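You operate a simulated robot arm through the tools that you are given. There is no shell and no other tool. Be economical: measure what you need, move in short steps, check, and stop when the job is done.

Carry out the task below with a simulated two-armed robot. There is one attempt and no reset: what you move stays moved.

TASK
Screw the cap back on the tall orange-banded bottle on the small table top. Press the zero button two times. Put the tall blue-banded pail on the top of the tiled bench away on the pillar end of the lid table. Take the orange-banded cup from the shelf at the front of the cup machine and put it on the top of the tiled bench. Turn the time knob to 1.0 s. Put the orange-banded small bottle on top of the green-banded film roll. Open the beakers door, take the blue box from the cup table top and leave it in the shelf of the beakers cupboard, then shut the door. Open the lower left door of the tall cupboard. Do these in any order. Set down upright: orange-banded cup, orange-banded small bottle, blue box.

Only the result counts: the job must be done as asked and must still hold three seconds after the hand-in. Knocking over, shifting, dropping, spilling or breaking anything else fails it. Lids that push on must go on centred and level and be pressed home; caps that screw on are set level and turned clockwise until they are tight.

THE ROBOT
Two 7-joint arms with two-finger parallel grippers on one trunk, on a base that drives. Base frame: it is fixed to the floor where the robot stands at the start and does not move with it; the origin is under the middle of the robot, x ahead of it, y to its left, z up; the surface under the hand at the start is at about z = 850. Readings come in mm, rad, newtons and seconds.
The left shoulder is at the start at [30, 119, 1010], the right one opposite. With the tool pointing down near the work surface each hand reaches from about 280 to 680 mm from the robot's upright axis, wherever it stands, measured 20 degrees to its own side. Places, roughly: beakers door [2100, -2100, 500]; blue box [-1750, -500, 1000]; green-banded film roll (7x7x9 cm) [-4900, -200, 900]; lower left door of the tall cupboard [-800, -2700, 400]; orange-banded cup (8x8x8 cm) [-4500, 2700, 800]; orange-banded small bottle (6x6x12 cm) [-4700, -100, 900]; pillar end of the lid table [-3300, -800, 800]; shelf of the beakers cupboard [2400, -2100, 500]; tall blue-banded pail (30x22x22 cm) [-4400, 4300, 900]; tall orange-banded bottle (9x9x24 cm) [500, 100, 1000]; time knob [-6100, 2000, 700]; top of the tiled bench [-3300, 4100, 900]; zero button [-4200, 3900, 900]. Payload 3.43 kg a hand.
The TCP of each hand is the grasp point between the finger pads, 30 mm short of the fingertips. In the tool frame z runs along the fingers and y along their closing line. The gripper opens to 94 mm. The fingers are 28 mm wide and 10 mm thick; the gripper's body (50 by 96 mm) begins 55 mm behind the TCP.
Orientation is told as [roll, pitch, yaw] about the base's x, y, z axes, in that order, counted from this pose: with the fingers straight down and closing along the base's y, the tool's x points along the base's -x, its y along +y and its z along -z.

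THE INTERFACE
- The arms move only by the tool drive_tool. It takes "left_targets", "right_targets" or both (then of equal length, played together; a hand with none holds still); each is a list of rows, each a list of 3 entries, a list of its own where there are three numbers: the turn, a rotation vector about the tool's x, y, z in rad, then the shift along the tool's x, y, z in mm, then the finger opening in mm, from 0 to 94. In form: [[[rx, ry, rz], [tx, ty, tz], hand], ...]. A call has 1 to 10 rows; each row shifts and turns the commanded pose from where the row before left it, along the tool's axes as they then stand. A row lasts 0.2 s, in which the tool goes at most 50 mm and 0.15 rad; a call with a longer step from one row to the next is refused whole, and so is a gripper value outside its range. Where a pose cannot be reached the arm comes as near as it can. A force on the tool above 40 N (or 10 N above the force at the start of the call, whichever is more), or a blocked arm, ends the call early, and 0.2 s more pass. The fingers move at their own pace (about 72 mm/s each) and stop on an object; they squeeze with about 36 N. The grip force told is the motor's: it shows also when the fingers shut on nothing. Time passes only in rows, and 0.2 s behind the last, so rows that do not move let the fingers close. It gives the time, the measured TCP pose, the force on the tool (base axes), the opening and the grip force at its end, in the units of the frame above (readings bear some noise), with the torque about the TCP (base axes, N m) and any sound that the robot's microphone picked up.
- Cameras (640 x 400 px; columns grow to the right, rows downward): "scene" is now at [35.4, 30.9, 1708.9]; the picture's right is [0.42, -0.91, 0.00], its down [-0.74, -0.34, -0.57] and it looks along [0.52, 0.24, -0.82] (base axes); focal length 260 px, centre (320, 200). "left" rides on the left gripper at [76, -14, -103] in its tool frame; the picture's right is [0.18, 0.98, 0.00], its down [-0.75, 0.14, -0.64] and it looks along [-0.63, 0.12, 0.77] (tool axes); focal length 243 px, centre (320, 200). "right" rides on the right gripper at [76, 14, -103] in its tool frame; the picture's right is [-0.18, 0.98, 0.00], its down [-0.75, -0.14, -0.64] and it looks along [-0.63, -0.12, 0.77] (tool axes); focal length 243 px, centre (320, 200). There is no depth. A picture from a camera that has moved, and an enlarged one, comes with that camera's place and axes in the base frame and with its lens.
- get_image(camera): a new picture of that camera. No time passes.
- raise_lower(by): slides the trunk up (or, below 0, down) by that many mm; the arms and the scene camera ride with it, the base frame stays. It gives what a move gives, with no picture.
- roll_base(legs): drives the robot by 1 to 6 legs, each [ahead, turn to the left] in mm and rad, along the robot's own axes; the way and the turn of a leg run together, so that a leg with both is an arc; at most 1500 mm and 3.142 rad a leg. The arms and the cameras ride along, it lands a little off, and it stops where it bumps. It gives what a move gives.
- pan_tilt(pan, tilt): turns the head with the scene camera to pan (to the left, within 2.496 rad either way) and tilt (down, from -0.506 to 1.204), counted from straight ahead of the robot. It gives what a move gives.
- inspect(camera, box): a new picture of the part [left, top, right, bottom] of that camera's present view, enlarged. No time passes.
- hand_in(): hands the job in; it is judged then, once.

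Go step by step. Nothing tells you exact positions but the pictures and the camera data: compare them with the known pose of the tool, close in by small moves and look again before you grip or let go. The budget is 207 turns and 210 pictures, counting those below and the enlarged ones. Unless the task says otherwise, let go and move clear before handing in, and close with one line.

The tools are called as name(argument=value, ...) on one line, values as JSON. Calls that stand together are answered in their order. drive_tool: Moves the arms, as the interface text tells. Its arguments: {"type":"object","properties":{"left_targets":{"type":"array","items":{"type":"array"}},"right_targets":{"type":"array","items":{"type":"array"}}},"required":[]} The other tools are called the same way: raise_lower (by) slides the trunk up or down; roll_base (legs) drives the base; pan_tilt (pan, tilt) turns the head that bears the scene camera; get_image (camera) takes a picture; inspect (camera, box) takes an enlarged picture of a part of a camera's view; hand_in () hands the job in.

At the start:

```text
clock: 0.0
left_tool_pos: [305.4, 413.6, 1233.3]
left_orientation: [0.001, 0.0, 0.004]
left_contact_force: [0.4, 0.7, 0.5]
left_ft_torque: [0.01, 0.0, 0.02]
left_grip_width: 94.0
left_grasp_force: 0.1
right_tool_pos: [296.6, 17.7, 1237.9]
right_orientation: [-0.001, 0.001, 0.004]
right_contact_force: [-0.1, 0.1, -0.4]
right_ft_torque: [-0.03, 0.01, -0.01]
right_grip_width: 94.3
right_grasp_force: 0.0
trunk travel left (down, up): [-275.0, 135.0]
robot x, y, heading: [0.3, 2.2, -0.001]
head pan, tilt: [0.435, 0.962]
```

scene: 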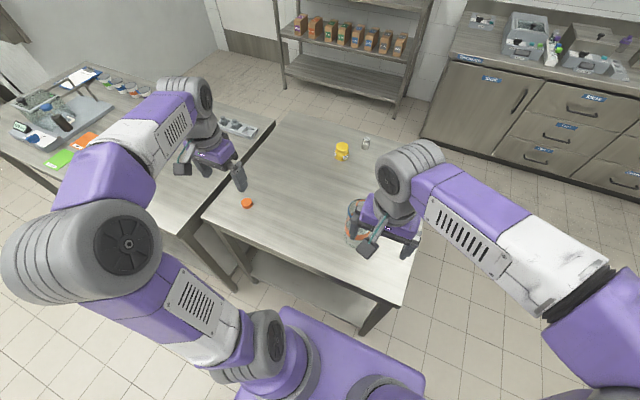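
right: 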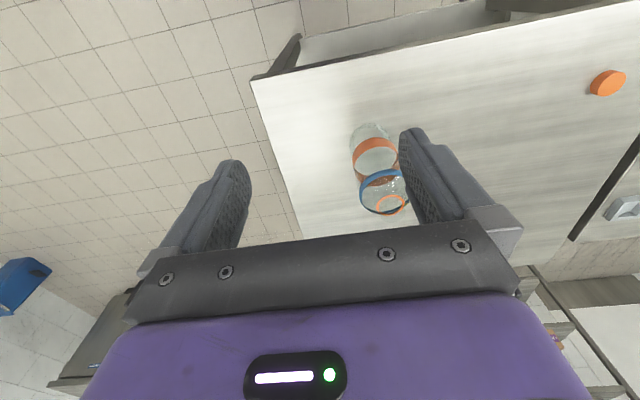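
left: 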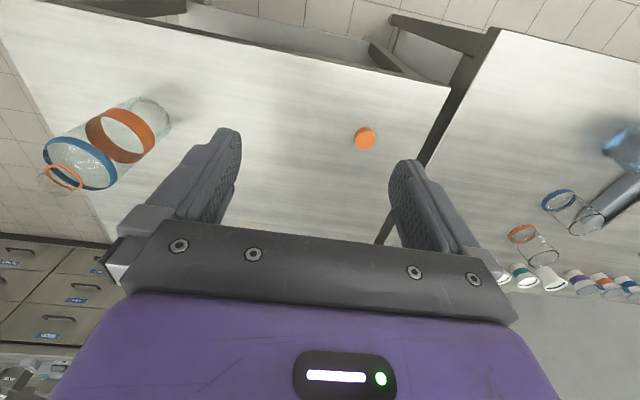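

I see the loose orange cap at about [435, 530] and the open bottle, with its mouth at about [480, 91, 1059]. I'll bring the left hand over the cap.

drive_tool(left_targets=[[[0, 0, 0], [-21.7, 19.5, 38.8], 94], [[0, 0, 0], [-21.7, 19.5, 38.8], 94], [[0, 0, 0], [-21.7, 19.5, 38.8], 94], [[0, 0, 0], [-21.7, 19.5, 38.8], 94], [[0, 0, 0], [-21.7, 19.5, 38.8], 94], [[0, 0, 0], [-21.7, 19.5, 38.8], 94]])

get_image(camera="left")

inspect(camera="right", box=[300, 60, 640, 272])

```text
clock: 1.4
left_tool_pos: [435.9, 530.9, 999.2]
left_orientation: [0.001, 0.002, 0.006]
left_contact_force: [-0.8, -0.3, -1.0]
left_ft_torque: [-0.01, 0.0, 0.0]
left_grip_width: 93.8
left_grasp_force: 0.1
right_tool_pos: [297.7, 19.3, 1238.4]
right_orientation: [0.0, 0.003, 0.004]
right_contact_force: [0.1, -0.1, 0.3]
right_ft_torque: [-0.03, 0.02, 0.01]
right_grip_width: 94.1
right_grasp_force: 0.0
trunk travel left (down, up): [-275.0, 135.0]
robot x, y, heading: [0.9, 1.5, -0.002]
head pan, tilt: [0.435, 0.962]
```

```text
206 pictures are left
camera left: at [360.8, 516.7, 1101.3], right [-0.19, 0.98, 0.0], down [0.75, 0.14, 0.64], along [0.63, 0.12, -0.77], focal length 243 px, centre (320, 200)
```

left: 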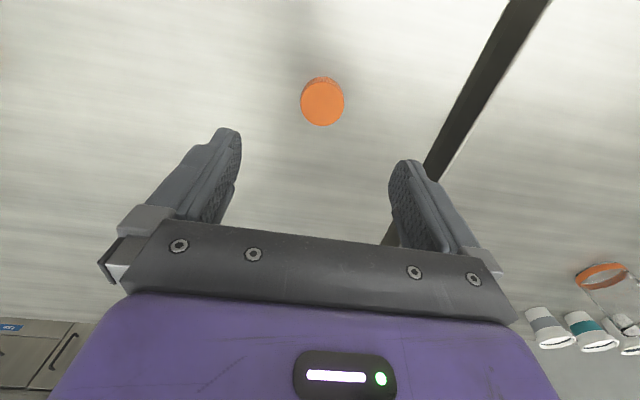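

```text
1.88 times, centred on (470, 166) of right
camera zoom: at [222.7, 34.6, 1341.8], right [0.18, 0.98, 0.0], down [0.75, -0.14, 0.64], along [0.63, -0.12, -0.77], focal length 457 px, centre (38, 264)
```

zoom: 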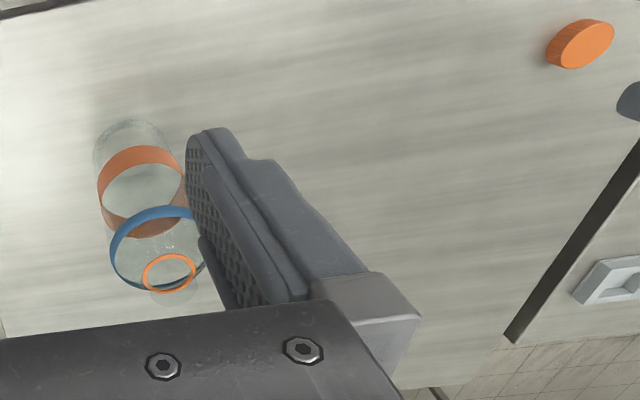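

The cap is at about [434.5, 533] with its top near z 870. I'll go straight down on it with a small y correction and close the fingers.

drive_tool(left_targets=[[[0, 0, 0], [1.5, 2, 40], 80], [[0, 0, 0], [0, 0, 40], 70], [[0, 0, 0], [0, 0, 25], 70], [[0, 0, 0], [0, 0, 9], 70], [[0, 0, 0], [0, 0, 0], 30], [[0, 0, 0], [0, 0, 0], 30], [[0, 0, 0], [0, 0, 0], 30]])

get_image(camera="left")

```text
clock: 3.0
left_tool_pos: [433.3, 531.5, 886.9]
left_orientation: [0.0, 0.0, 0.004]
left_contact_force: [0.7, -0.2, 0.3]
left_ft_torque: [0.02, 0.01, -0.02]
left_grip_width: 39.5
left_grasp_force: 35.7
right_tool_pos: [296.6, 19.2, 1239.8]
right_orientation: [-0.001, 0.001, 0.004]
right_contact_force: [-0.4, 0.7, 0.1]
right_ft_torque: [0.0, -0.03, 0.01]
right_grip_width: 94.1
right_grasp_force: 0.0
trunk travel left (down, up): [-275.0, 135.0]
robot x, y, heading: [0.9, -3.5, -0.001]
head pan, tilt: [0.435, 0.962]
```

```text
204 pictures are left
camera left: at [358.5, 517.5, 988.9], right [-0.19, 0.98, 0.0], down [0.75, 0.14, 0.64], along [0.63, 0.12, -0.77], focal length 243 px, centre (320, 200)
```

left: 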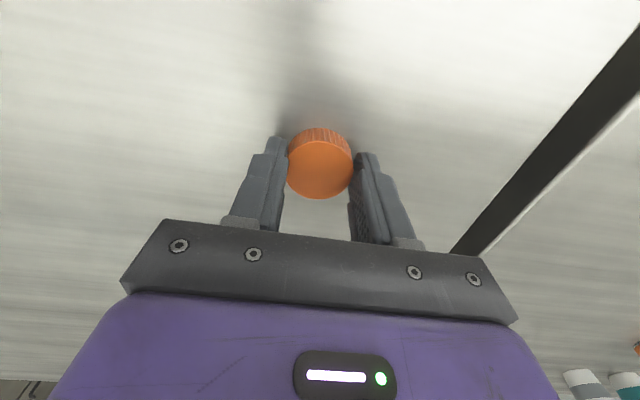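

The cap is held at 39.5 mm. I'll lift it, move the right hand out of the way, and bring the cap near the bottle for a closer look.

drive_tool(left_targets=[[[0, 0, 0], [0, 0, -45], 30], [[0, 0, 0], [0, 0, -45], 30], [[0, 0, 0], [0, 0, -45], 30], [[0, 0, 0], [0, 0, -45], 30], [[0, 0, 0], [0, 0, -45], 30], [[0, 0, 0], [0, 0, -45], 30]], right_targets=[[[0, 0, 0], [0, -48, 0], 94], [[0, 0, 0], [0, -48, 0], 94], [[0, 0, 0], [0, -48, 0], 94], [[0, 0, 0], [0, -48, 0], 94], [[0, 0, 0], [0, -48, 0], 94], [[0, 0, 0], [0, 0, 0], 94]])

drive_tool(left_targets=[[[0, 0, 0], [3, -47, 0], 30], [[0, 0, 0], [3, -47, 0], 30], [[0, 0, 0], [3, -47, 0], 30], [[0, 0, 0], [3, -47, 0], 30], [[0, 0, 0], [3, -47, 0], 30], [[0, 0, 0], [3, -47, 0], 30], [[0, 0, 0], [3, -47, 0], 30]])

get_image(camera="left")

get_image(camera="right")

get_image(camera="scene")

```text
clock: 4.4
left_tool_pos: [433.5, 532.6, 1155.5]
left_orientation: [0.0, 0.0, 0.004]
left_contact_force: [-0.8, 0.3, 0.2]
left_ft_torque: [-0.01, 0.02, -0.04]
left_grip_width: 40.0
left_grasp_force: 36.4
right_tool_pos: [297.8, -222.5, 1240.8]
right_orientation: [0.001, 0.001, 0.005]
right_contact_force: [-0.8, 0.0, 0.5]
right_ft_torque: [-0.01, 0.01, 0.01]
right_grip_width: 94.0
right_grasp_force: 0.1
trunk travel left (down, up): [-275.0, 135.0]
robot x, y, heading: [0.1, 0.5, 0.003]
head pan, tilt: [0.435, 0.962]
```

```text
clock: 6.0
left_tool_pos: [415.4, 202.3, 1156.3]
left_orientation: [0.001, -0.001, 0.003]
left_contact_force: [-0.6, 0.0, 0.1]
left_ft_torque: [0.02, 0.01, 0.05]
left_grip_width: 39.9
left_grasp_force: 36.1
right_tool_pos: [296.6, -221.8, 1238.9]
right_orientation: [0.0, 0.001, 0.003]
right_contact_force: [-0.1, 0.0, 0.0]
right_ft_torque: [0.06, 0.0, 0.0]
right_grip_width: 93.8
right_grasp_force: 0.0
trunk travel left (down, up): [-275.0, 135.0]
robot x, y, heading: [-1.3, -4.8, -0.002]
head pan, tilt: [0.435, 0.962]
```

```text
203 pictures are left
camera left: at [338.9, 186.9, 1258.6], right [-0.19, 0.98, 0.0], down [0.75, 0.14, 0.64], along [0.63, 0.12, -0.77], focal length 243 px, centre (320, 200)
```

left: 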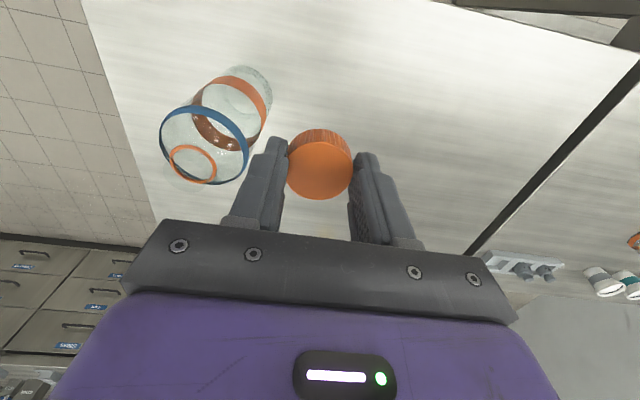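

```text
202 pictures are left
camera right: at [221.8, -207.9, 1342.8], right [0.18, 0.98, 0.0], down [0.75, -0.14, 0.64], along [0.63, -0.12, -0.77], focal length 243 px, centre (320, 200)
```

right: 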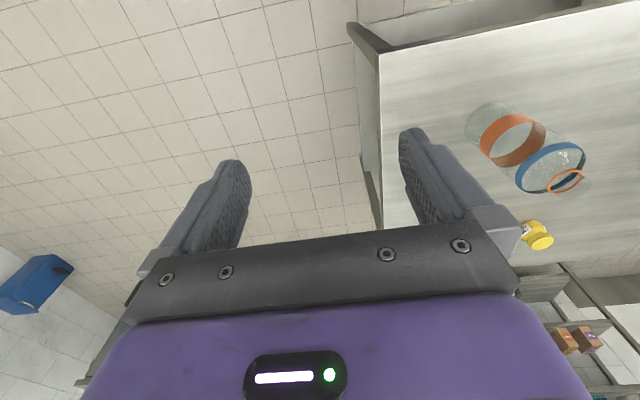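

```text
201 pictures are left
camera scene: at [35.6, 29.6, 1708.9], right [0.42, -0.91, 0.0], down [-0.74, -0.34, -0.57], along [0.52, 0.24, -0.82], focal length 260 px, centre (320, 200)
```

scene: 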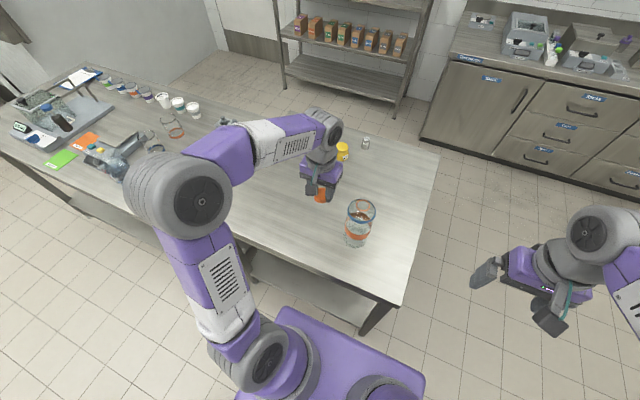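

The cap is held level and clear of the bottle. I'll zoom in on the bottle neck from two cameras.

inspect(camera="left", box=[140, 50, 300, 200])

inspect(camera="right", box=[440, 90, 620, 210])

inspect(camera="scene", box=[300, 170, 420, 260])

```text
2.67 times, centred on (220, 125) of left
camera zoom: at [338.9, 186.9, 1258.6], right [-0.19, 0.98, 0.0], down [0.75, 0.14, 0.64], along [0.63, 0.12, -0.77], focal length 647 px, centre (587, 400)
```

zoom: 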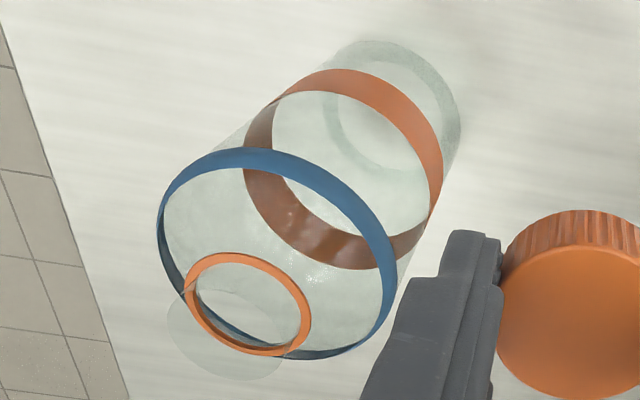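

```text
3.33 times, centred on (530, 150) of right
camera zoom: at [221.8, -207.9, 1342.8], right [0.18, 0.98, 0.0], down [0.75, -0.14, 0.64], along [0.63, -0.12, -0.77], focal length 809 px, centre (-380, 367)
```

zoom: 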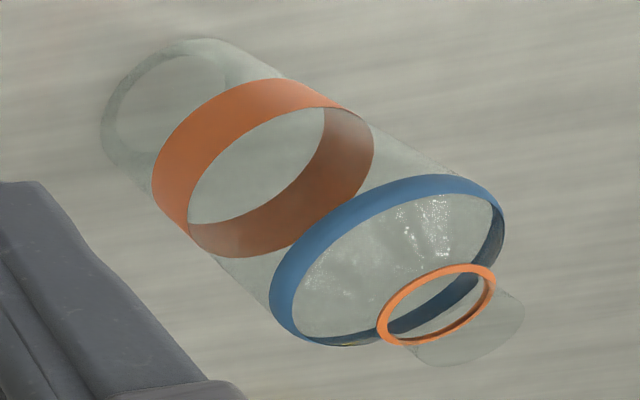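

```text
4.44 times, centred on (360, 215) of scene
camera zoom: at [35.6, 29.6, 1708.9], right [0.42, -0.91, 0.0], down [-0.74, -0.34, -0.57], along [0.52, 0.24, -0.82], focal length 1157 px, centre (142, 133)
```

zoom: 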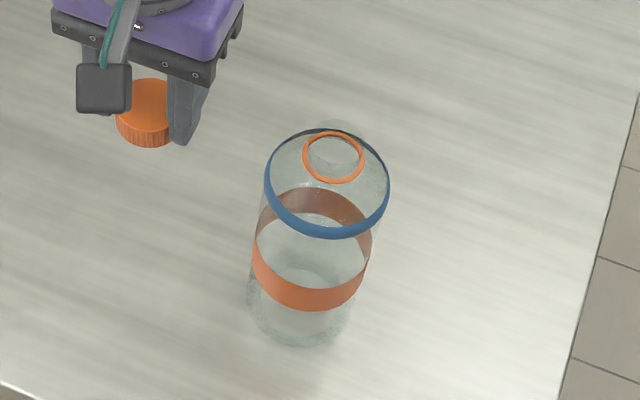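

From the two views the neck ring is at about [479.5, 93, 1062] and the mouth at about z 1085. I'll bring the cap over it and wind the wrist back anticlockwise first.

drive_tool(left_targets=[[[0, 0, 0], [-21.4, -36.3, 0], 30], [[0, 0, 0], [-21.4, -36.3, 0], 30], [[0, 0, 0], [-21.4, -36.3, 0], 30], [[0, 0, -0.15], [0, 0, 0], 30], [[0, 0, -0.15], [0, 0, 0], 30], [[0, 0, -0.15], [0, 0, 0], 30], [[0, 0, -0.15], [0, 0, 0], 30], [[0, 0, -0.15], [0, 0, 0], 30], [[0, 0, -0.15], [0, 0, 0], 30], [[0, 0, -0.15], [0, 0, 0], 30]])

drive_tool(left_targets=[[[0, 0, -0.15], [0, 0, 0], 30], [[0, 0, -0.15], [0, 0, 0], 30], [[0, 0, -0.15], [0, 0, 0], 30], [[0, 0, -0.15], [0, 0, 0], 30], [[0, 0, -0.15], [0, 0, 0], 30], [[0, 0, -0.15], [0, 0, 0], 30], [[0, 0, -0.15], [0, 0, 0], 30], [[0, 0, -0.15], [0, 0, 0], 30]])

get_image(camera="left")

inspect(camera="right", box=[440, 90, 640, 225])

```text
clock: 8.2
left_tool_pos: [479.0, 93.8, 1155.4]
left_orientation: [0.0, -0.002, 1.056]
left_contact_force: [-0.2, -0.2, -0.6]
left_ft_torque: [0.01, -0.01, 0.0]
left_grip_width: 39.6
left_grasp_force: 35.9
right_tool_pos: [296.8, -220.6, 1240.0]
right_orientation: [0.001, 0.001, 0.004]
right_contact_force: [0.7, -0.7, 0.0]
right_ft_torque: [-0.02, -0.01, 0.0]
right_grip_width: 94.2
right_grasp_force: 0.0
trunk travel left (down, up): [-275.0, 135.0]
robot x, y, heading: [-0.9, -3.0, -0.001]
head pan, tilt: [0.435, 0.962]
```

```text
clock: 10.0
left_tool_pos: [479.0, 94.5, 1155.9]
left_orientation: [0.0, -0.001, 2.257]
left_contact_force: [0.0, -0.2, 0.0]
left_ft_torque: [0.0, 0.02, 0.01]
left_grip_width: 39.7
left_grasp_force: 36.2
right_tool_pos: [297.0, -221.4, 1240.0]
right_orientation: [-0.001, 0.0, 0.003]
right_contact_force: [-0.8, -0.3, 0.9]
right_ft_torque: [-0.02, -0.05, 0.02]
right_grip_width: 94.4
right_grasp_force: 0.1
trunk travel left (down, up): [-275.0, 135.0]
robot x, y, heading: [3.5, 2.9, 0.004]
head pan, tilt: [0.435, 0.962]
```

```text
197 pictures are left
camera left: at [538.8, 44.3, 1258.6], right [-0.64, -0.76, 0.0], down [-0.59, 0.49, 0.64], along [-0.49, 0.41, -0.77], focal length 243 px, centre (320, 200)
```

left: 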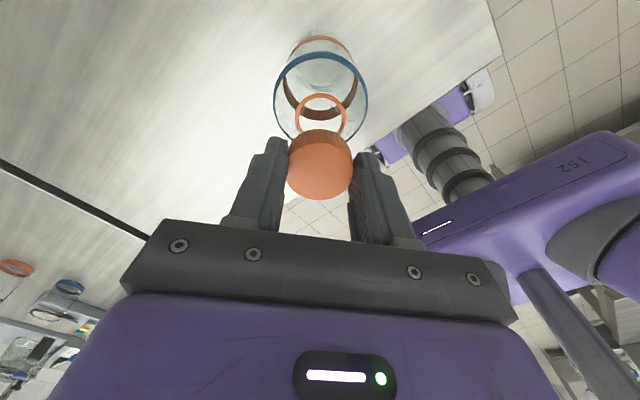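

```text
2.96 times, centred on (540, 158) of right
camera zoom: at [221.6, -207.0, 1342.9], right [0.18, 0.98, 0.0], down [0.75, -0.14, 0.64], along [0.63, -0.12, -0.77], focal length 719 px, centre (-332, 326)
```

zoom: 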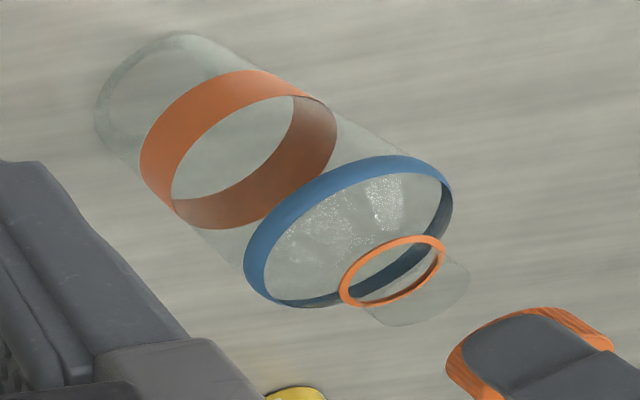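

The bottle axis and cap line up within 2–3 mm. I'll make a small correction and lower in gentle steps to feel the contact.

drive_tool(left_targets=[[[0, 0, 0], [2.5, 0.3, 0], 30], [[0, 0, 0], [0, 0, 15], 30], [[0, 0, 0], [0, 0, 8], 30], [[0, 0, 0], [0, 0, 5], 30], [[0, 0, 0], [0, 0, 3], 30]])

get_image(camera="left")

inspect(camera="right", box=[440, 90, 640, 225])

inspect(camera="scene", box=[300, 150, 420, 240])

```text
clock: 11.2
left_tool_pos: [479.6, 93.7, 1125.7]
left_orientation: [0.0, -0.001, 2.253]
left_contact_force: [0.0, -0.4, -0.4]
left_ft_torque: [-0.03, 0.0, 0.01]
left_grip_width: 39.9
left_grasp_force: 36.1
right_tool_pos: [296.1, -221.3, 1239.6]
right_orientation: [-0.001, 0.0, 0.004]
right_contact_force: [0.4, 0.1, -0.3]
right_ft_torque: [-0.01, 0.03, -0.01]
right_grip_width: 94.1
right_grasp_force: 0.1
trunk travel left (down, up): [-275.0, 135.0]
robot x, y, heading: [-2.7, 0.8, 0.004]
head pan, tilt: [0.435, 0.962]
```

```text
195 pictures are left
camera left: at [539.9, 42.3, 1227.4], right [-0.65, -0.76, 0.0], down [-0.59, 0.5, 0.64], along [-0.49, 0.41, -0.77], focal length 243 px, centre (320, 200)
```

left: 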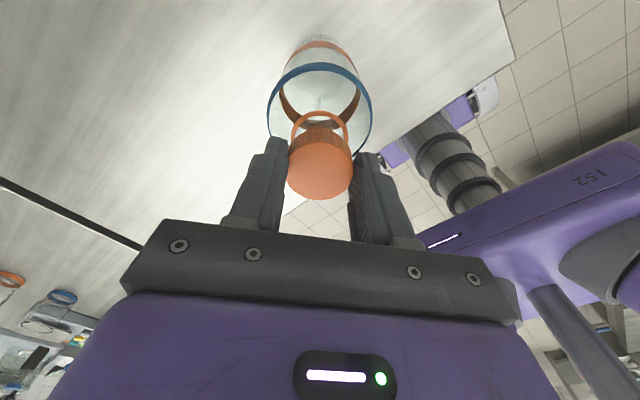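

```text
2.96 times, centred on (540, 158) of right
camera zoom: at [221.7, -206.9, 1343.0], right [0.18, 0.98, 0.0], down [0.75, -0.14, 0.64], along [0.63, -0.12, -0.77], focal length 719 px, centre (-332, 326)
```

zoom: 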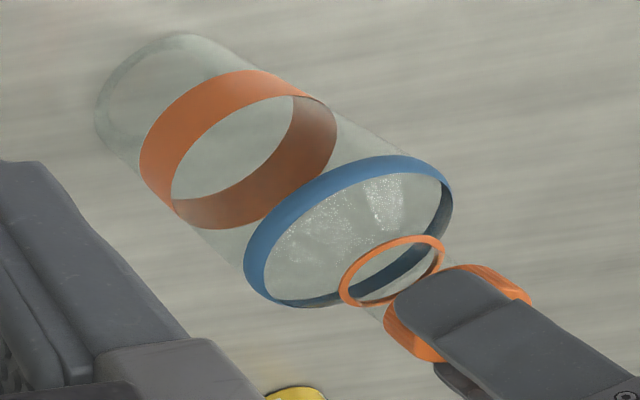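

```text
4.44 times, centred on (360, 195) of scene
camera zoom: at [35.5, 30.8, 1708.9], right [0.42, -0.91, 0.0], down [-0.74, -0.34, -0.57], along [0.52, 0.24, -0.82], focal length 1157 px, centre (142, 222)
```

zoom: 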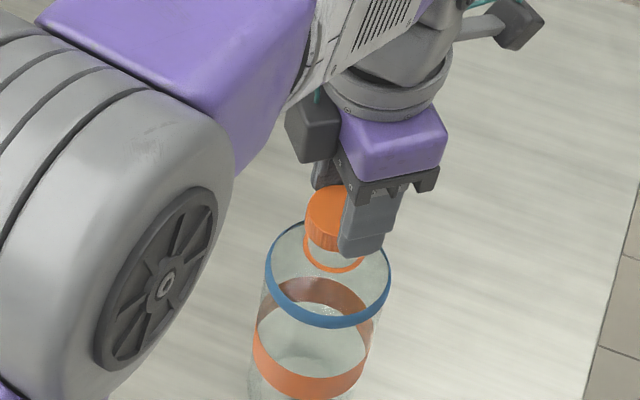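

There is no contact yet, and the left camera suggests I'm a few mm off along the tool's x. I'll zoom in to check.

inspect(camera="left", box=[240, 20, 400, 220])

inspect(camera="scene", box=[330, 180, 400, 230])

inspect(camera="right", box=[520, 140, 640, 215])

```text
2.00 times, centred on (320, 120) of left
camera zoom: at [539.9, 42.3, 1227.4], right [-0.65, -0.76, 0.0], down [-0.59, 0.5, 0.64], along [-0.49, 0.41, -0.77], focal length 485 px, centre (320, 360)
```

zoom: 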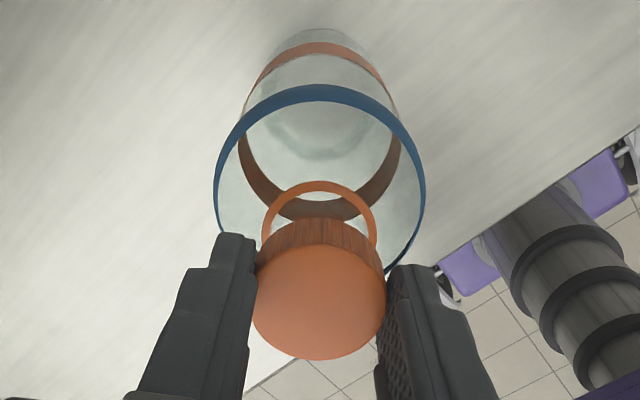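

```text
8.00 times, centred on (365, 205) of scene
camera zoom: at [35.5, 30.8, 1708.9], right [0.42, -0.91, 0.0], down [-0.74, -0.34, -0.57], along [0.52, 0.24, -0.82], focal length 2083 px, centre (-40, 160)
```

zoom: 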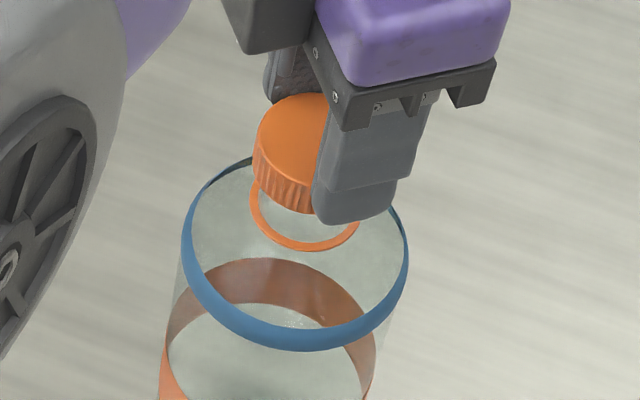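

```text
5.33 times, centred on (580, 178) of right
camera zoom: at [221.7, -206.9, 1343.0], right [0.18, 0.98, 0.0], down [0.75, -0.14, 0.64], along [0.63, -0.12, -0.77], focal length 1294 px, centre (-1067, 320)
```

zoom: 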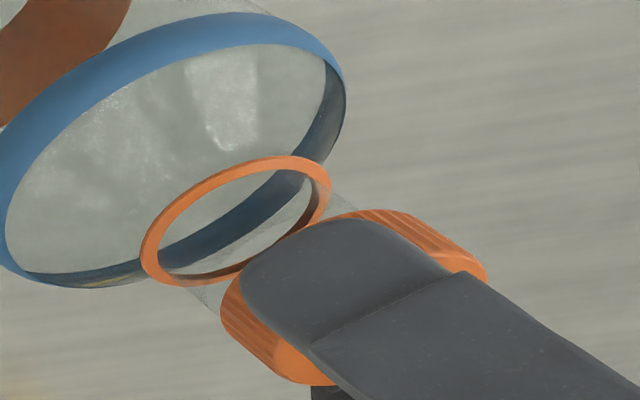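

The views now agree within about 1.5 mm. I'll shift that much in tool x and lower slowly until it touches.

drive_tool(left_targets=[[[0, 0, 0], [1.5, 0, 2], 30], [[0, 0, 0], [0, 0, 2], 30], [[0, 0, 0], [0, 0, 2], 30], [[0, 0, 0], [0, 0, 1.5], 30]])

```text
clock: 12.2
left_tool_pos: [480.6, 90.6, 1116.7]
left_orientation: [-0.001, 0.001, 2.253]
left_contact_force: [0.1, 0.2, -0.2]
left_ft_torque: [0.0, 0.03, 0.05]
left_grip_width: 40.0
left_grasp_force: 36.2
right_tool_pos: [296.8, -220.2, 1239.2]
right_orientation: [0.0, 0.002, 0.005]
right_contact_force: [0.2, -1.1, -0.4]
right_ft_torque: [0.0, 0.02, 0.02]
right_grip_width: 94.1
right_grasp_force: 0.1
trunk travel left (down, up): [-275.0, 135.0]
robot x, y, heading: [2.1, -0.7, 0.001]
head pan, tilt: [0.435, 0.962]
```

No contact yet; I'll keep lowering in small steps.

drive_tool(left_targets=[[[0, 0, 0], [0, 0, 1.5], 30], [[0, 0, 0], [0, 0, 1.5], 30], [[0, 0, 0], [0, 0, 1.5], 30]])

inspect(camera="left", box=[240, 20, 400, 220])

inspect(camera="right", box=[520, 140, 640, 215])

```text
clock: 13.0
left_tool_pos: [481.4, 91.1, 1113.5]
left_orientation: [0.0, 0.0, 2.253]
left_contact_force: [-0.4, -0.2, 0.4]
left_ft_torque: [-0.01, 0.03, -0.01]
left_grip_width: 39.9
left_grasp_force: 36.0
right_tool_pos: [296.9, -221.4, 1239.6]
right_orientation: [0.0, -0.001, 0.003]
right_contact_force: [0.1, 0.3, 0.4]
right_ft_torque: [0.01, 0.0, 0.0]
right_grip_width: 94.1
right_grasp_force: 0.1
trunk travel left (down, up): [-275.0, 135.0]
robot x, y, heading: [-1.0, -4.9, -0.003]
head pan, tilt: [0.435, 0.962]
```

```text
2.00 times, centred on (320, 120) of left
camera zoom: at [540.8, 40.7, 1215.4], right [-0.65, -0.76, 0.0], down [-0.58, 0.5, 0.64], along [-0.49, 0.42, -0.77], focal length 485 px, centre (320, 360)
```

zoom: 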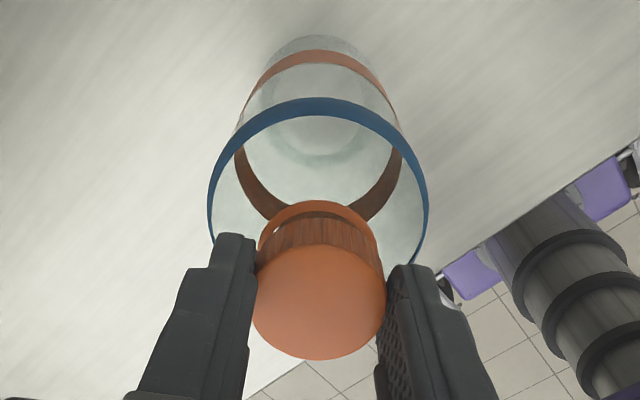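

```text
5.33 times, centred on (580, 178) of right
camera zoom: at [221.7, -206.9, 1343.0], right [0.18, 0.98, 0.0], down [0.75, -0.14, 0.64], along [0.63, -0.12, -0.77], focal length 1294 px, centre (-1067, 320)
```

zoom: 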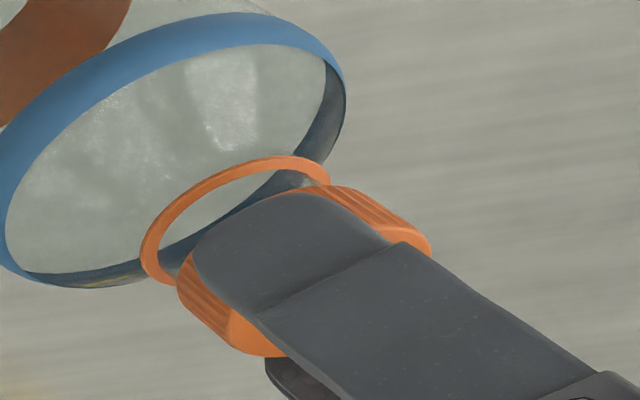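

The cap is sliding over the neck with no resistance. I'll continue down.

drive_tool(left_targets=[[[0, 0, 0], [0, 0, 1.5], 30], [[0, 0, 0], [0, 0, 1.5], 30], [[0, 0, 0], [0, 0, 1.5], 30], [[0, 0, 0], [0, 0, 1.5], 30]])

```text
clock: 14.0
left_tool_pos: [481.2, 91.8, 1106.0]
left_orientation: [0.0, 0.001, 2.253]
left_contact_force: [-0.2, -0.3, -0.9]
left_ft_torque: [0.01, 0.0, 0.0]
left_grip_width: 39.9
left_grasp_force: 36.3
right_tool_pos: [296.4, -220.5, 1238.8]
right_orientation: [0.0, -0.001, 0.005]
right_contact_force: [-0.1, 0.8, -0.8]
right_ft_torque: [0.01, -0.02, -0.02]
right_grip_width: 94.1
right_grasp_force: 0.1
trunk travel left (down, up): [-275.0, 135.0]
robot x, y, heading: [1.3, 0.4, -0.001]
head pan, tilt: [0.435, 0.962]
```

drive_tool(left_targets=[[[0, 0, 0], [0, 0, 1.5], 30], [[0, 0, 0], [0, 0, 1], 30], [[0, 0, 0], [0, 0, 1], 30], [[0, 0, 0], [0, 0, 1], 30]])

inspect(camera="left", box=[240, 20, 400, 220])

inspect(camera="right", box=[520, 140, 640, 215])

```text
clock: 15.0
left_tool_pos: [480.2, 91.9, 1105.9]
left_orientation: [-0.006, 0.005, 2.253]
left_contact_force: [0.8, 2.8, 30.0]
left_ft_torque: [0.41, 0.25, -0.01]
left_grip_width: 39.7
left_grasp_force: 35.9
right_tool_pos: [294.9, -221.4, 1241.2]
right_orientation: [0.0, -0.002, 0.004]
right_contact_force: [0.2, -0.4, 0.6]
right_ft_torque: [0.02, -0.01, -0.01]
right_grip_width: 93.8
right_grasp_force: 0.0
trunk travel left (down, up): [-275.0, 135.0]
robot x, y, heading: [2.8, 1.5, -0.002]
head pan, tilt: [0.435, 0.962]
```

```text
2.00 times, centred on (320, 120) of left
camera zoom: at [539.4, 40.7, 1208.2], right [-0.65, -0.76, 0.0], down [-0.59, 0.5, 0.64], along [-0.48, 0.41, -0.77], focal length 485 px, centre (320, 360)
```

zoom: 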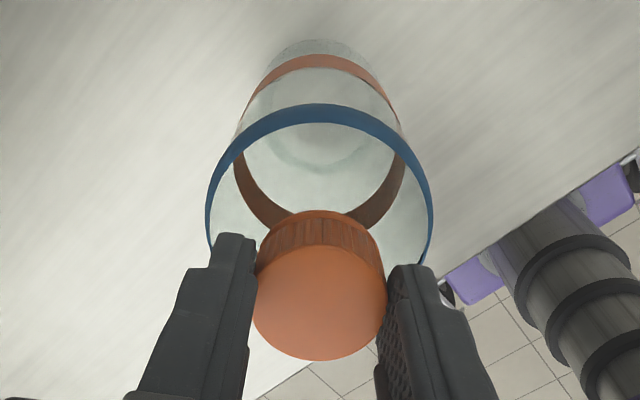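

```text
5.33 times, centred on (580, 178) of right
camera zoom: at [219.6, -207.0, 1343.6], right [0.18, 0.98, 0.0], down [0.75, -0.14, 0.64], along [0.63, -0.12, -0.77], focal length 1294 px, centre (-1067, 320)
```

zoom: 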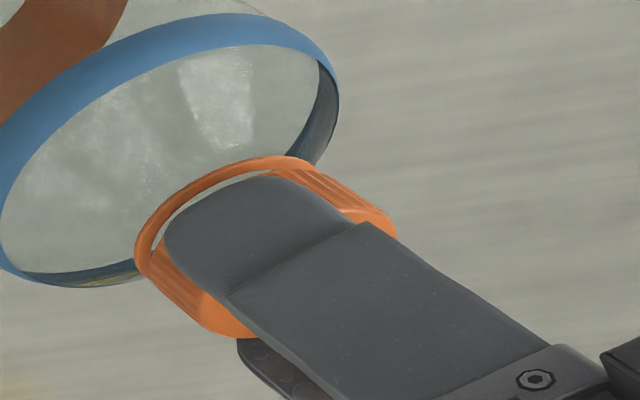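

There is 30 N of contact and the cap sits concentric on the neck. I'll ease off slightly and turn clockwise.

drive_tool(left_targets=[[[0, 0, 0], [0, 0, -1.2], 30], [[0, 0, 0.14], [0, 0, 0.1], 30], [[0, 0, 0.14], [0, 0, 0.1], 30], [[0, 0, 0.14], [0, 0, 0.1], 30], [[0, 0, 0.14], [0, 0, 0.1], 30], [[0, 0, 0.14], [0, 0, 0.1], 30]])

get_image(camera="left")

```text
clock: 16.4
left_tool_pos: [480.7, 90.0, 1103.9]
left_orientation: [-0.003, 0.0, 1.549]
left_contact_force: [-1.8, -1.3, 27.3]
left_ft_torque: [-0.22, 0.16, -0.01]
left_grip_width: 39.8
left_grasp_force: 36.0
right_tool_pos: [294.1, -221.4, 1239.1]
right_orientation: [0.001, -0.001, 0.005]
right_contact_force: [0.1, 0.1, -0.3]
right_ft_torque: [0.0, 0.0, -0.02]
right_grip_width: 94.1
right_grasp_force: 0.0
trunk travel left (down, up): [-275.0, 135.0]
robot x, y, heading: [0.1, -0.9, -0.006]
head pan, tilt: [0.435, 0.962]
```

```text
185 pictures are left
camera left: at [492.6, 13.7, 1206.7], right [-0.99, -0.16, 0.0], down [-0.13, 0.76, 0.64], along [-0.1, 0.63, -0.77], focal length 243 px, centre (320, 200)
```

left: 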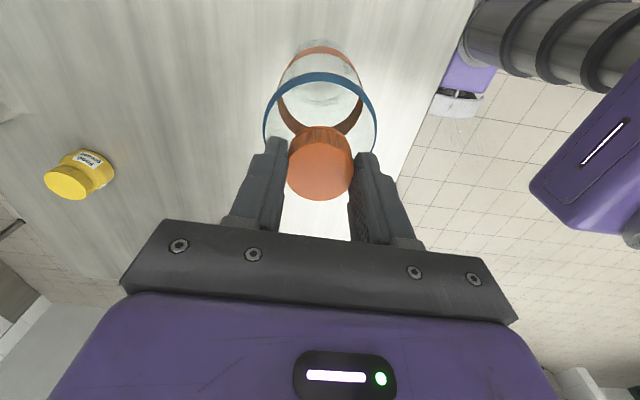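

The cap is turning and staying centred. I'll keep turning clockwise.

drive_tool(left_targets=[[[0, 0, 0.14], [0, 0, 0.05], 30], [[0, 0, 0.14], [0, 0, 0.05], 30], [[0, 0, 0.14], [0, 0, 0.05], 30], [[0, 0, 0.14], [0, 0, 0.05], 30], [[0, 0, 0.14], [0, 0, 0.05], 30], [[0, 0, 0.14], [0, 0, 0.05], 30], [[0, 0, 0.14], [0, 0, 0.05], 30], [[0, 0, 0.14], [0, 0, 0.05], 30], [[0, 0, 0.14], [0, 0, 0.05], 30], [[0, 0, 0.14], [0, 0, 0.05], 30]])

drive_tool(left_targets=[[[0, 0, 0.14], [0, 0, 0.05], 30], [[0, 0, 0.14], [0, 0, 0.05], 30], [[0, 0, 0.14], [0, 0, 0.05], 30], [[0, 0, 0.14], [0, 0, 0.05], 30], [[0, 0, 0.14], [0, 0, 0.05], 30], [[0, 0, 0.14], [0, 0, 0.05], 30], [[0, 0, 0.14], [0, 0, 0.05], 30], [[0, 0, 0.14], [0, 0, 0.05], 30], [[0, 0, 0.14], [0, 0, 0.05], 30], [[0, 0, 0.14], [0, 0, 0.05], 30]])

get_image(camera="left")

```text
clock: 18.6
left_tool_pos: [480.5, 92.0, 1102.6]
left_orientation: [0.0, -0.002, 0.15]
left_contact_force: [-4.8, 2.1, 20.8]
left_ft_torque: [0.09, 0.32, 0.01]
left_grip_width: 39.4
left_grasp_force: 36.0
right_tool_pos: [295.0, -221.1, 1240.5]
right_orientation: [0.0, 0.0, 0.004]
right_contact_force: [0.1, -0.8, -0.2]
right_ft_torque: [-0.06, -0.03, 0.0]
right_grip_width: 93.9
right_grasp_force: 0.0
trunk travel left (down, up): [-275.0, 135.0]
robot x, y, heading: [-1.1, 2.8, -0.002]
head pan, tilt: [0.435, 0.962]
```

```text
clock: 20.8
left_tool_pos: [480.3, 89.4, 1102.7]
left_orientation: [0.003, -0.005, -1.249]
left_contact_force: [4.7, -1.1, 20.0]
left_ft_torque: [-0.64, -0.6, 0.15]
left_grip_width: 39.9
left_grasp_force: 36.5
right_tool_pos: [295.9, -220.9, 1240.5]
right_orientation: [0.0, 0.003, 0.002]
right_contact_force: [0.3, -0.4, 0.0]
right_ft_torque: [0.01, 0.02, 0.02]
right_grip_width: 93.8
right_grasp_force: 0.0
trunk travel left (down, up): [-275.0, 135.0]
robot x, y, heading: [-0.2, 2.5, 0.003]
head pan, tilt: [0.435, 0.962]
```

```text
184 pictures are left
camera left: at [443.8, 157.5, 1204.3], right [0.87, 0.48, 0.0], down [0.37, -0.67, 0.64], along [0.31, -0.56, -0.76], focal length 243 px, centre (320, 200)
```

left: 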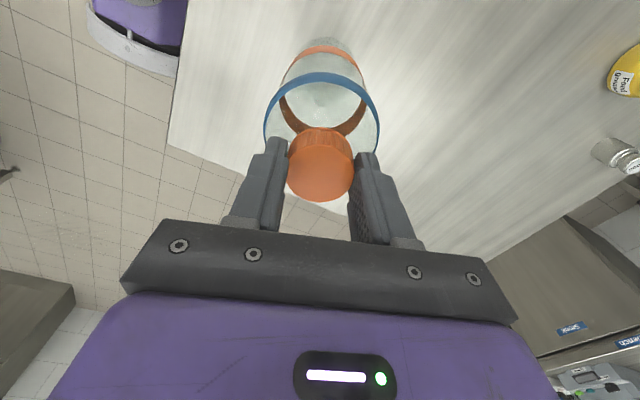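

Torque is starting to show (0.15 N m). I'll keep turning.

drive_tool(left_targets=[[[0, 0, 0.14], [0, 0, 0.03], 30], [[0, 0, 0.14], [0, 0, 0.03], 30], [[0, 0, 0.14], [0, 0, 0.03], 30], [[0, 0, 0.14], [0, 0, 0.03], 30], [[0, 0, 0.14], [0, 0, 0.03], 30], [[0, 0, 0.14], [0, 0, 0.03], 30], [[0, 0, 0.14], [0, 0, 0.03], 30]])

inspect(camera="right", box=[520, 140, 640, 215])

```text
clock: 22.4
left_tool_pos: [481.3, 91.9, 1101.2]
left_orientation: [0.002, 0.0, -2.228]
left_contact_force: [-0.2, -0.2, 6.7]
left_ft_torque: [0.21, -0.09, 0.05]
left_grip_width: 39.8
left_grasp_force: 36.0
right_tool_pos: [296.3, -221.4, 1240.4]
right_orientation: [0.0, 0.0, 0.003]
right_contact_force: [0.7, 0.2, -0.8]
right_ft_torque: [0.01, 0.01, 0.0]
right_grip_width: 94.0
right_grasp_force: 0.0
trunk travel left (down, up): [-275.0, 135.0]
robot x, y, heading: [-1.2, 0.4, 0.001]
head pan, tilt: [0.435, 0.962]
```

```text
5.33 times, centred on (580, 178) of right
camera zoom: at [221.3, -206.8, 1343.0], right [0.18, 0.98, 0.0], down [0.75, -0.14, 0.64], along [0.63, -0.12, -0.77], focal length 1294 px, centre (-1067, 320)
```

zoom: 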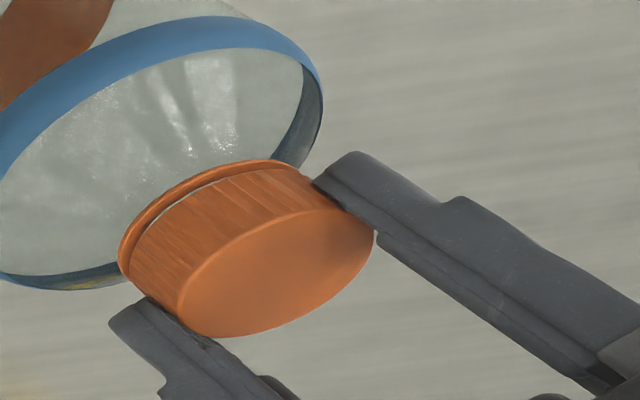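

The cap has dropped about 4 mm, so the thread is engaging, and a small gap remains. I'll continue with light pressure.

drive_tool(left_targets=[[[0, 0, 0.14], [0, 0, 0.3], 30], [[0, 0, 0.14], [0, 0, 0.2], 30], [[0, 0, 0.14], [0, 0, 0.2], 30], [[0, 0, 0.14], [0, 0, 0.2], 30], [[0, 0, 0.14], [0, 0, 0.2], 30], [[0, 0, 0.14], [0, 0, 0.2], 30]])

```text
clock: 23.8
left_tool_pos: [480.7, 90.9, 1100.4]
left_orientation: [0.0, 0.002, -3.068]
left_contact_force: [-0.4, 0.8, 8.4]
left_ft_torque: [0.04, 0.05, 0.09]
left_grip_width: 39.5
left_grasp_force: 35.8
right_tool_pos: [295.6, -221.8, 1238.9]
right_orientation: [0.001, 0.002, 0.004]
right_contact_force: [0.9, 0.6, 0.0]
right_ft_torque: [0.04, 0.01, -0.01]
right_grip_width: 93.9
right_grasp_force: 0.0
trunk travel left (down, up): [-275.0, 135.0]
robot x, y, heading: [0.3, -0.3, 0.0]
head pan, tilt: [0.435, 0.962]
```

drive_tool(left_targets=[[[0, 0, 0.14], [0, 0, 0.2], 30], [[0, 0, 0.14], [0, 0, 0.2], 30], [[0, 0, 0.14], [0, 0, 0.2], 30], [[0, 0, 0.14], [0, 0, 0.2], 30]])

inspect(camera="right", box=[520, 140, 640, 215])

```text
clock: 24.8
left_tool_pos: [481.1, 90.7, 1100.7]
left_orientation: [-0.001, 0.003, 2.653]
left_contact_force: [0.3, -1.1, 14.8]
left_ft_torque: [-0.01, 0.06, 0.17]
left_grip_width: 39.9
left_grasp_force: 36.4
right_tool_pos: [296.7, -220.3, 1240.5]
right_orientation: [0.001, 0.0, 0.005]
right_contact_force: [-0.1, 0.2, 0.2]
right_ft_torque: [0.04, -0.01, 0.02]
right_grip_width: 94.0
right_grasp_force: 0.1
trunk travel left (down, up): [-275.0, 135.0]
robot x, y, heading: [0.2, 0.9, 0.002]
head pan, tilt: [0.435, 0.962]
```

```text
5.33 times, centred on (580, 178) of right
camera zoom: at [220.6, -207.1, 1343.2], right [0.18, 0.98, 0.0], down [0.75, -0.14, 0.64], along [0.63, -0.12, -0.77], focal length 1294 px, centre (-1067, 320)
```

zoom: 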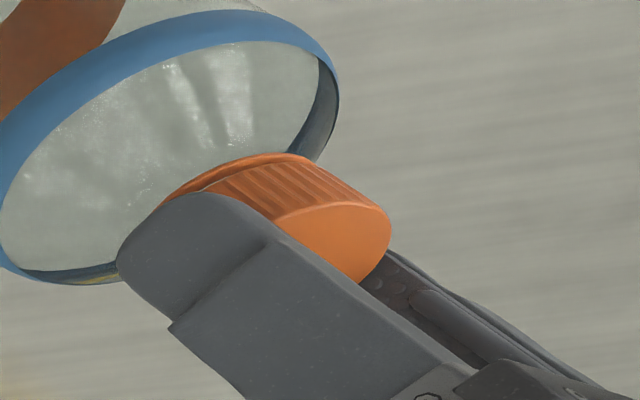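

drive_tool(left_targets=[[[0, 0, 0.14], [0, 0, 0.5], 30], [[0, 0, 0.14], [0, 0, 0.5], 30], [[0, 0, 0.14], [0, 0, 0.5], 30], [[0, 0, 0.14], [0, 0, 0.2], 30], [[0, 0, 0.14], [0, 0, 0.2], 30]])

inspect(camera="scene", box=[330, 180, 400, 230])

```text
clock: 26.0
left_tool_pos: [479.7, 91.0, 1100.0]
left_orientation: [-0.003, 0.005, 2.236]
left_contact_force: [-1.0, -3.3, 27.7]
left_ft_torque: [-0.28, 0.01, -0.01]
left_grip_width: 39.5
left_grasp_force: 36.2
left hand out of reach, approached as far as the arm can: row 4, 5
right_tool_pos: [293.5, -220.9, 1239.6]
right_orientation: [0.0, -0.001, 0.004]
right_contact_force: [-0.3, -0.3, 0.8]
right_ft_torque: [0.05, 0.04, -0.01]
right_grip_width: 94.1
right_grasp_force: 0.0
trunk travel left (down, up): [-275.0, 135.0]
robot x, y, heading: [-0.3, 1.4, -0.004]
head pan, tilt: [0.435, 0.962]
```

```text
8.00 times, centred on (365, 205) of scene
camera zoom: at [32.6, 29.9, 1709.1], right [0.42, -0.91, 0.0], down [-0.74, -0.34, -0.57], along [0.52, 0.24, -0.82], focal length 2083 px, centre (-40, 160)
```

zoom: 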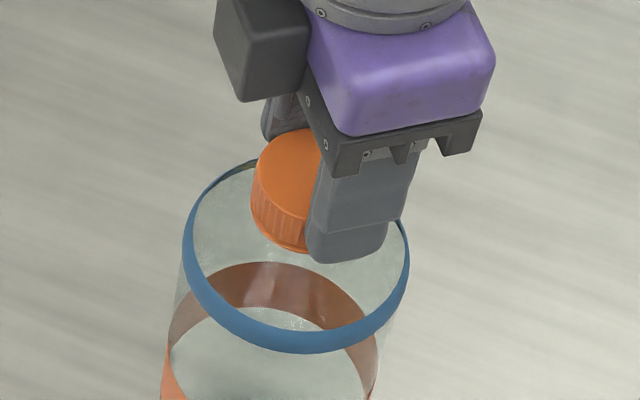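

The wrist is at its limit. I'll let go, raise, and rewind for another bite while I look at the cap.

drive_tool(left_targets=[[[0, 0, 0], [0, 0, -2], 60], [[0, 0, 0], [0, 0, 0], 60], [[0, 0, 0], [0, 0, -22], 60], [[0, 0, -0.15], [0, 0, 0], 60], [[0, 0, -0.15], [0, 0, 0], 60], [[0, 0, -0.15], [0, 0, 0], 60], [[0, 0, -0.15], [0, 0, 0], 60], [[0, 0, -0.15], [0, 0, 0], 60], [[0, 0, -0.15], [0, 0, 0], 60], [[0, 0, -0.15], [0, 0, 0], 60]])

drive_tool(left_targets=[[[0, 0, -0.15], [0, 0, 0], 60], [[0, 0, -0.15], [0, 0, 0], 60], [[0, 0, -0.15], [0, 0, 0], 60], [[0, 0, -0.15], [0, 0, 0], 60], [[0, 0, -0.15], [0, 0, 0], 60], [[0, 0, -0.15], [0, 0, 0], 60], [[0, 0, -0.15], [0, 0, 0], 60], [[0, 0, -0.15], [0, 0, 0], 60], [[0, 0, -0.15], [0, 0, 0], 60], [[0, 0, -0.15], [0, 0, 0], 60]])

inspect(camera="right", box=[520, 140, 640, 215])

inspect(camera="left", box=[240, 20, 400, 220])

```text
clock: 28.2
left_tool_pos: [481.3, 91.1, 1120.9]
left_orientation: [0.0, 0.0, -2.991]
left_contact_force: [-0.8, 0.7, -0.3]
left_ft_torque: [0.0, 0.0, 0.01]
left_grip_width: 59.9
left_grasp_force: 0.1
right_tool_pos: [296.8, -220.9, 1239.0]
right_orientation: [-0.001, -0.001, 0.003]
right_contact_force: [-0.2, 0.3, 0.4]
right_ft_torque: [-0.03, -0.01, 0.0]
right_grip_width: 93.9
right_grasp_force: 0.1
trunk travel left (down, up): [-275.0, 135.0]
robot x, y, heading: [-1.6, 0.4, -0.002]
head pan, tilt: [0.435, 0.962]
```

```text
clock: 30.4
left_tool_pos: [481.7, 91.0, 1121.9]
left_orientation: [0.001, 0.0, -1.494]
left_contact_force: [0.2, -0.2, -0.4]
left_ft_torque: [0.02, 0.02, -0.02]
left_grip_width: 60.1
left_grasp_force: 0.1
right_tool_pos: [296.7, -221.5, 1239.7]
right_orientation: [0.0, 0.001, 0.004]
right_contact_force: [0.4, -0.6, 0.8]
right_ft_torque: [-0.01, 0.0, 0.02]
right_grip_width: 93.8
right_grasp_force: 0.0
trunk travel left (down, up): [-275.0, 135.0]
robot x, y, heading: [-2.6, 1.7, 0.004]
head pan, tilt: [0.435, 0.962]
```

```text
5.33 times, centred on (580, 178) of right
camera zoom: at [221.6, -207.0, 1343.0], right [0.18, 0.98, 0.0], down [0.75, -0.14, 0.64], along [0.63, -0.12, -0.77], focal length 1294 px, centre (-1067, 320)
```

zoom: 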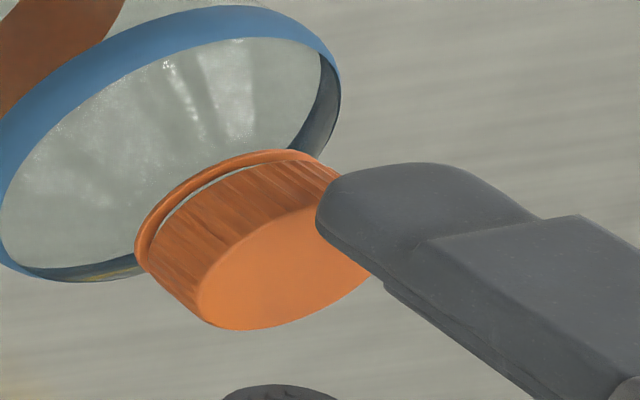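

```text
2.00 times, centred on (320, 120) of left
camera zoom: at [462.0, 165.9, 1223.7], right [0.97, 0.26, 0.0], down [0.2, -0.74, 0.64], along [0.17, -0.62, -0.77], focal length 485 px, centre (320, 360)
```

zoom: 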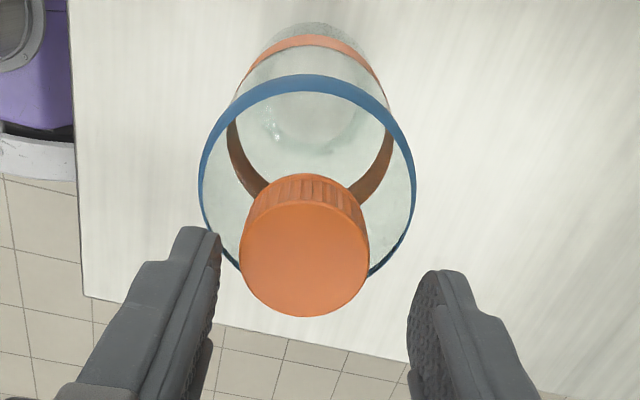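

The cap is on level with a slight gap left. I'll rewind a bit more, re-centre by 3 mm and regrip.

drive_tool(left_targets=[[[0, 0, 0], [0, -3, 0], 60], [[0, 0, -0.15], [0, 0, 0], 60], [[0, 0, -0.15], [0, 0, 0], 60], [[0, 0, -0.15], [0, 0, 0], 60], [[0, 0, -0.15], [0, 0, 0], 60], [[0, 0, -0.15], [0, 0, 0], 60], [[0, 0, -0.15], [0, 0, 0], 60], [[0, 0, -0.15], [0, 0, 0], 60], [[0, 0, -0.15], [0, 0, 0], 60], [[0, 0, -0.15], [0, 0, 0], 60]])

inspect(camera="left", box=[240, 20, 400, 220])

```text
clock: 32.6
left_tool_pos: [477.9, 90.6, 1121.4]
left_orientation: [-0.001, 0.0, -0.142]
left_contact_force: [-0.1, 0.9, 0.0]
left_ft_torque: [-0.02, 0.01, -0.01]
left_grip_width: 60.2
left_grasp_force: 0.0
right_tool_pos: [296.1, -221.4, 1240.2]
right_orientation: [0.0, -0.002, 0.005]
right_contact_force: [0.7, 0.2, 0.3]
right_ft_torque: [0.04, 0.04, 0.0]
right_grip_width: 94.0
right_grasp_force: 0.0
trunk travel left (down, up): [-275.0, 135.0]
robot x, y, heading: [-2.2, 1.7, 0.001]
head pan, tilt: [0.435, 0.962]
```

```text
2.00 times, centred on (320, 120) of left
camera zoom: at [401.5, 87.1, 1223.4], right [-0.04, 1.0, 0.0], down [0.77, 0.03, 0.64], along [0.64, 0.03, -0.77], focal length 485 px, centre (320, 360)
```

zoom: 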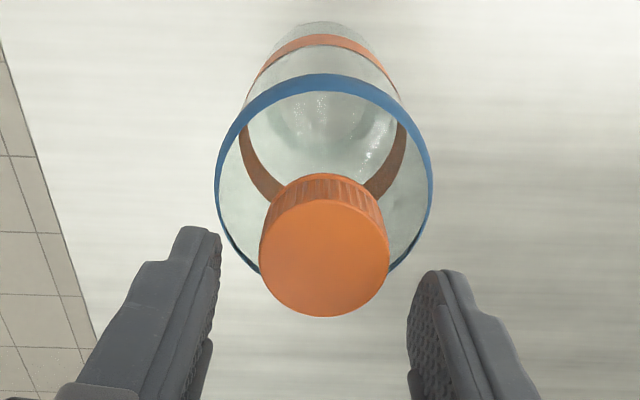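

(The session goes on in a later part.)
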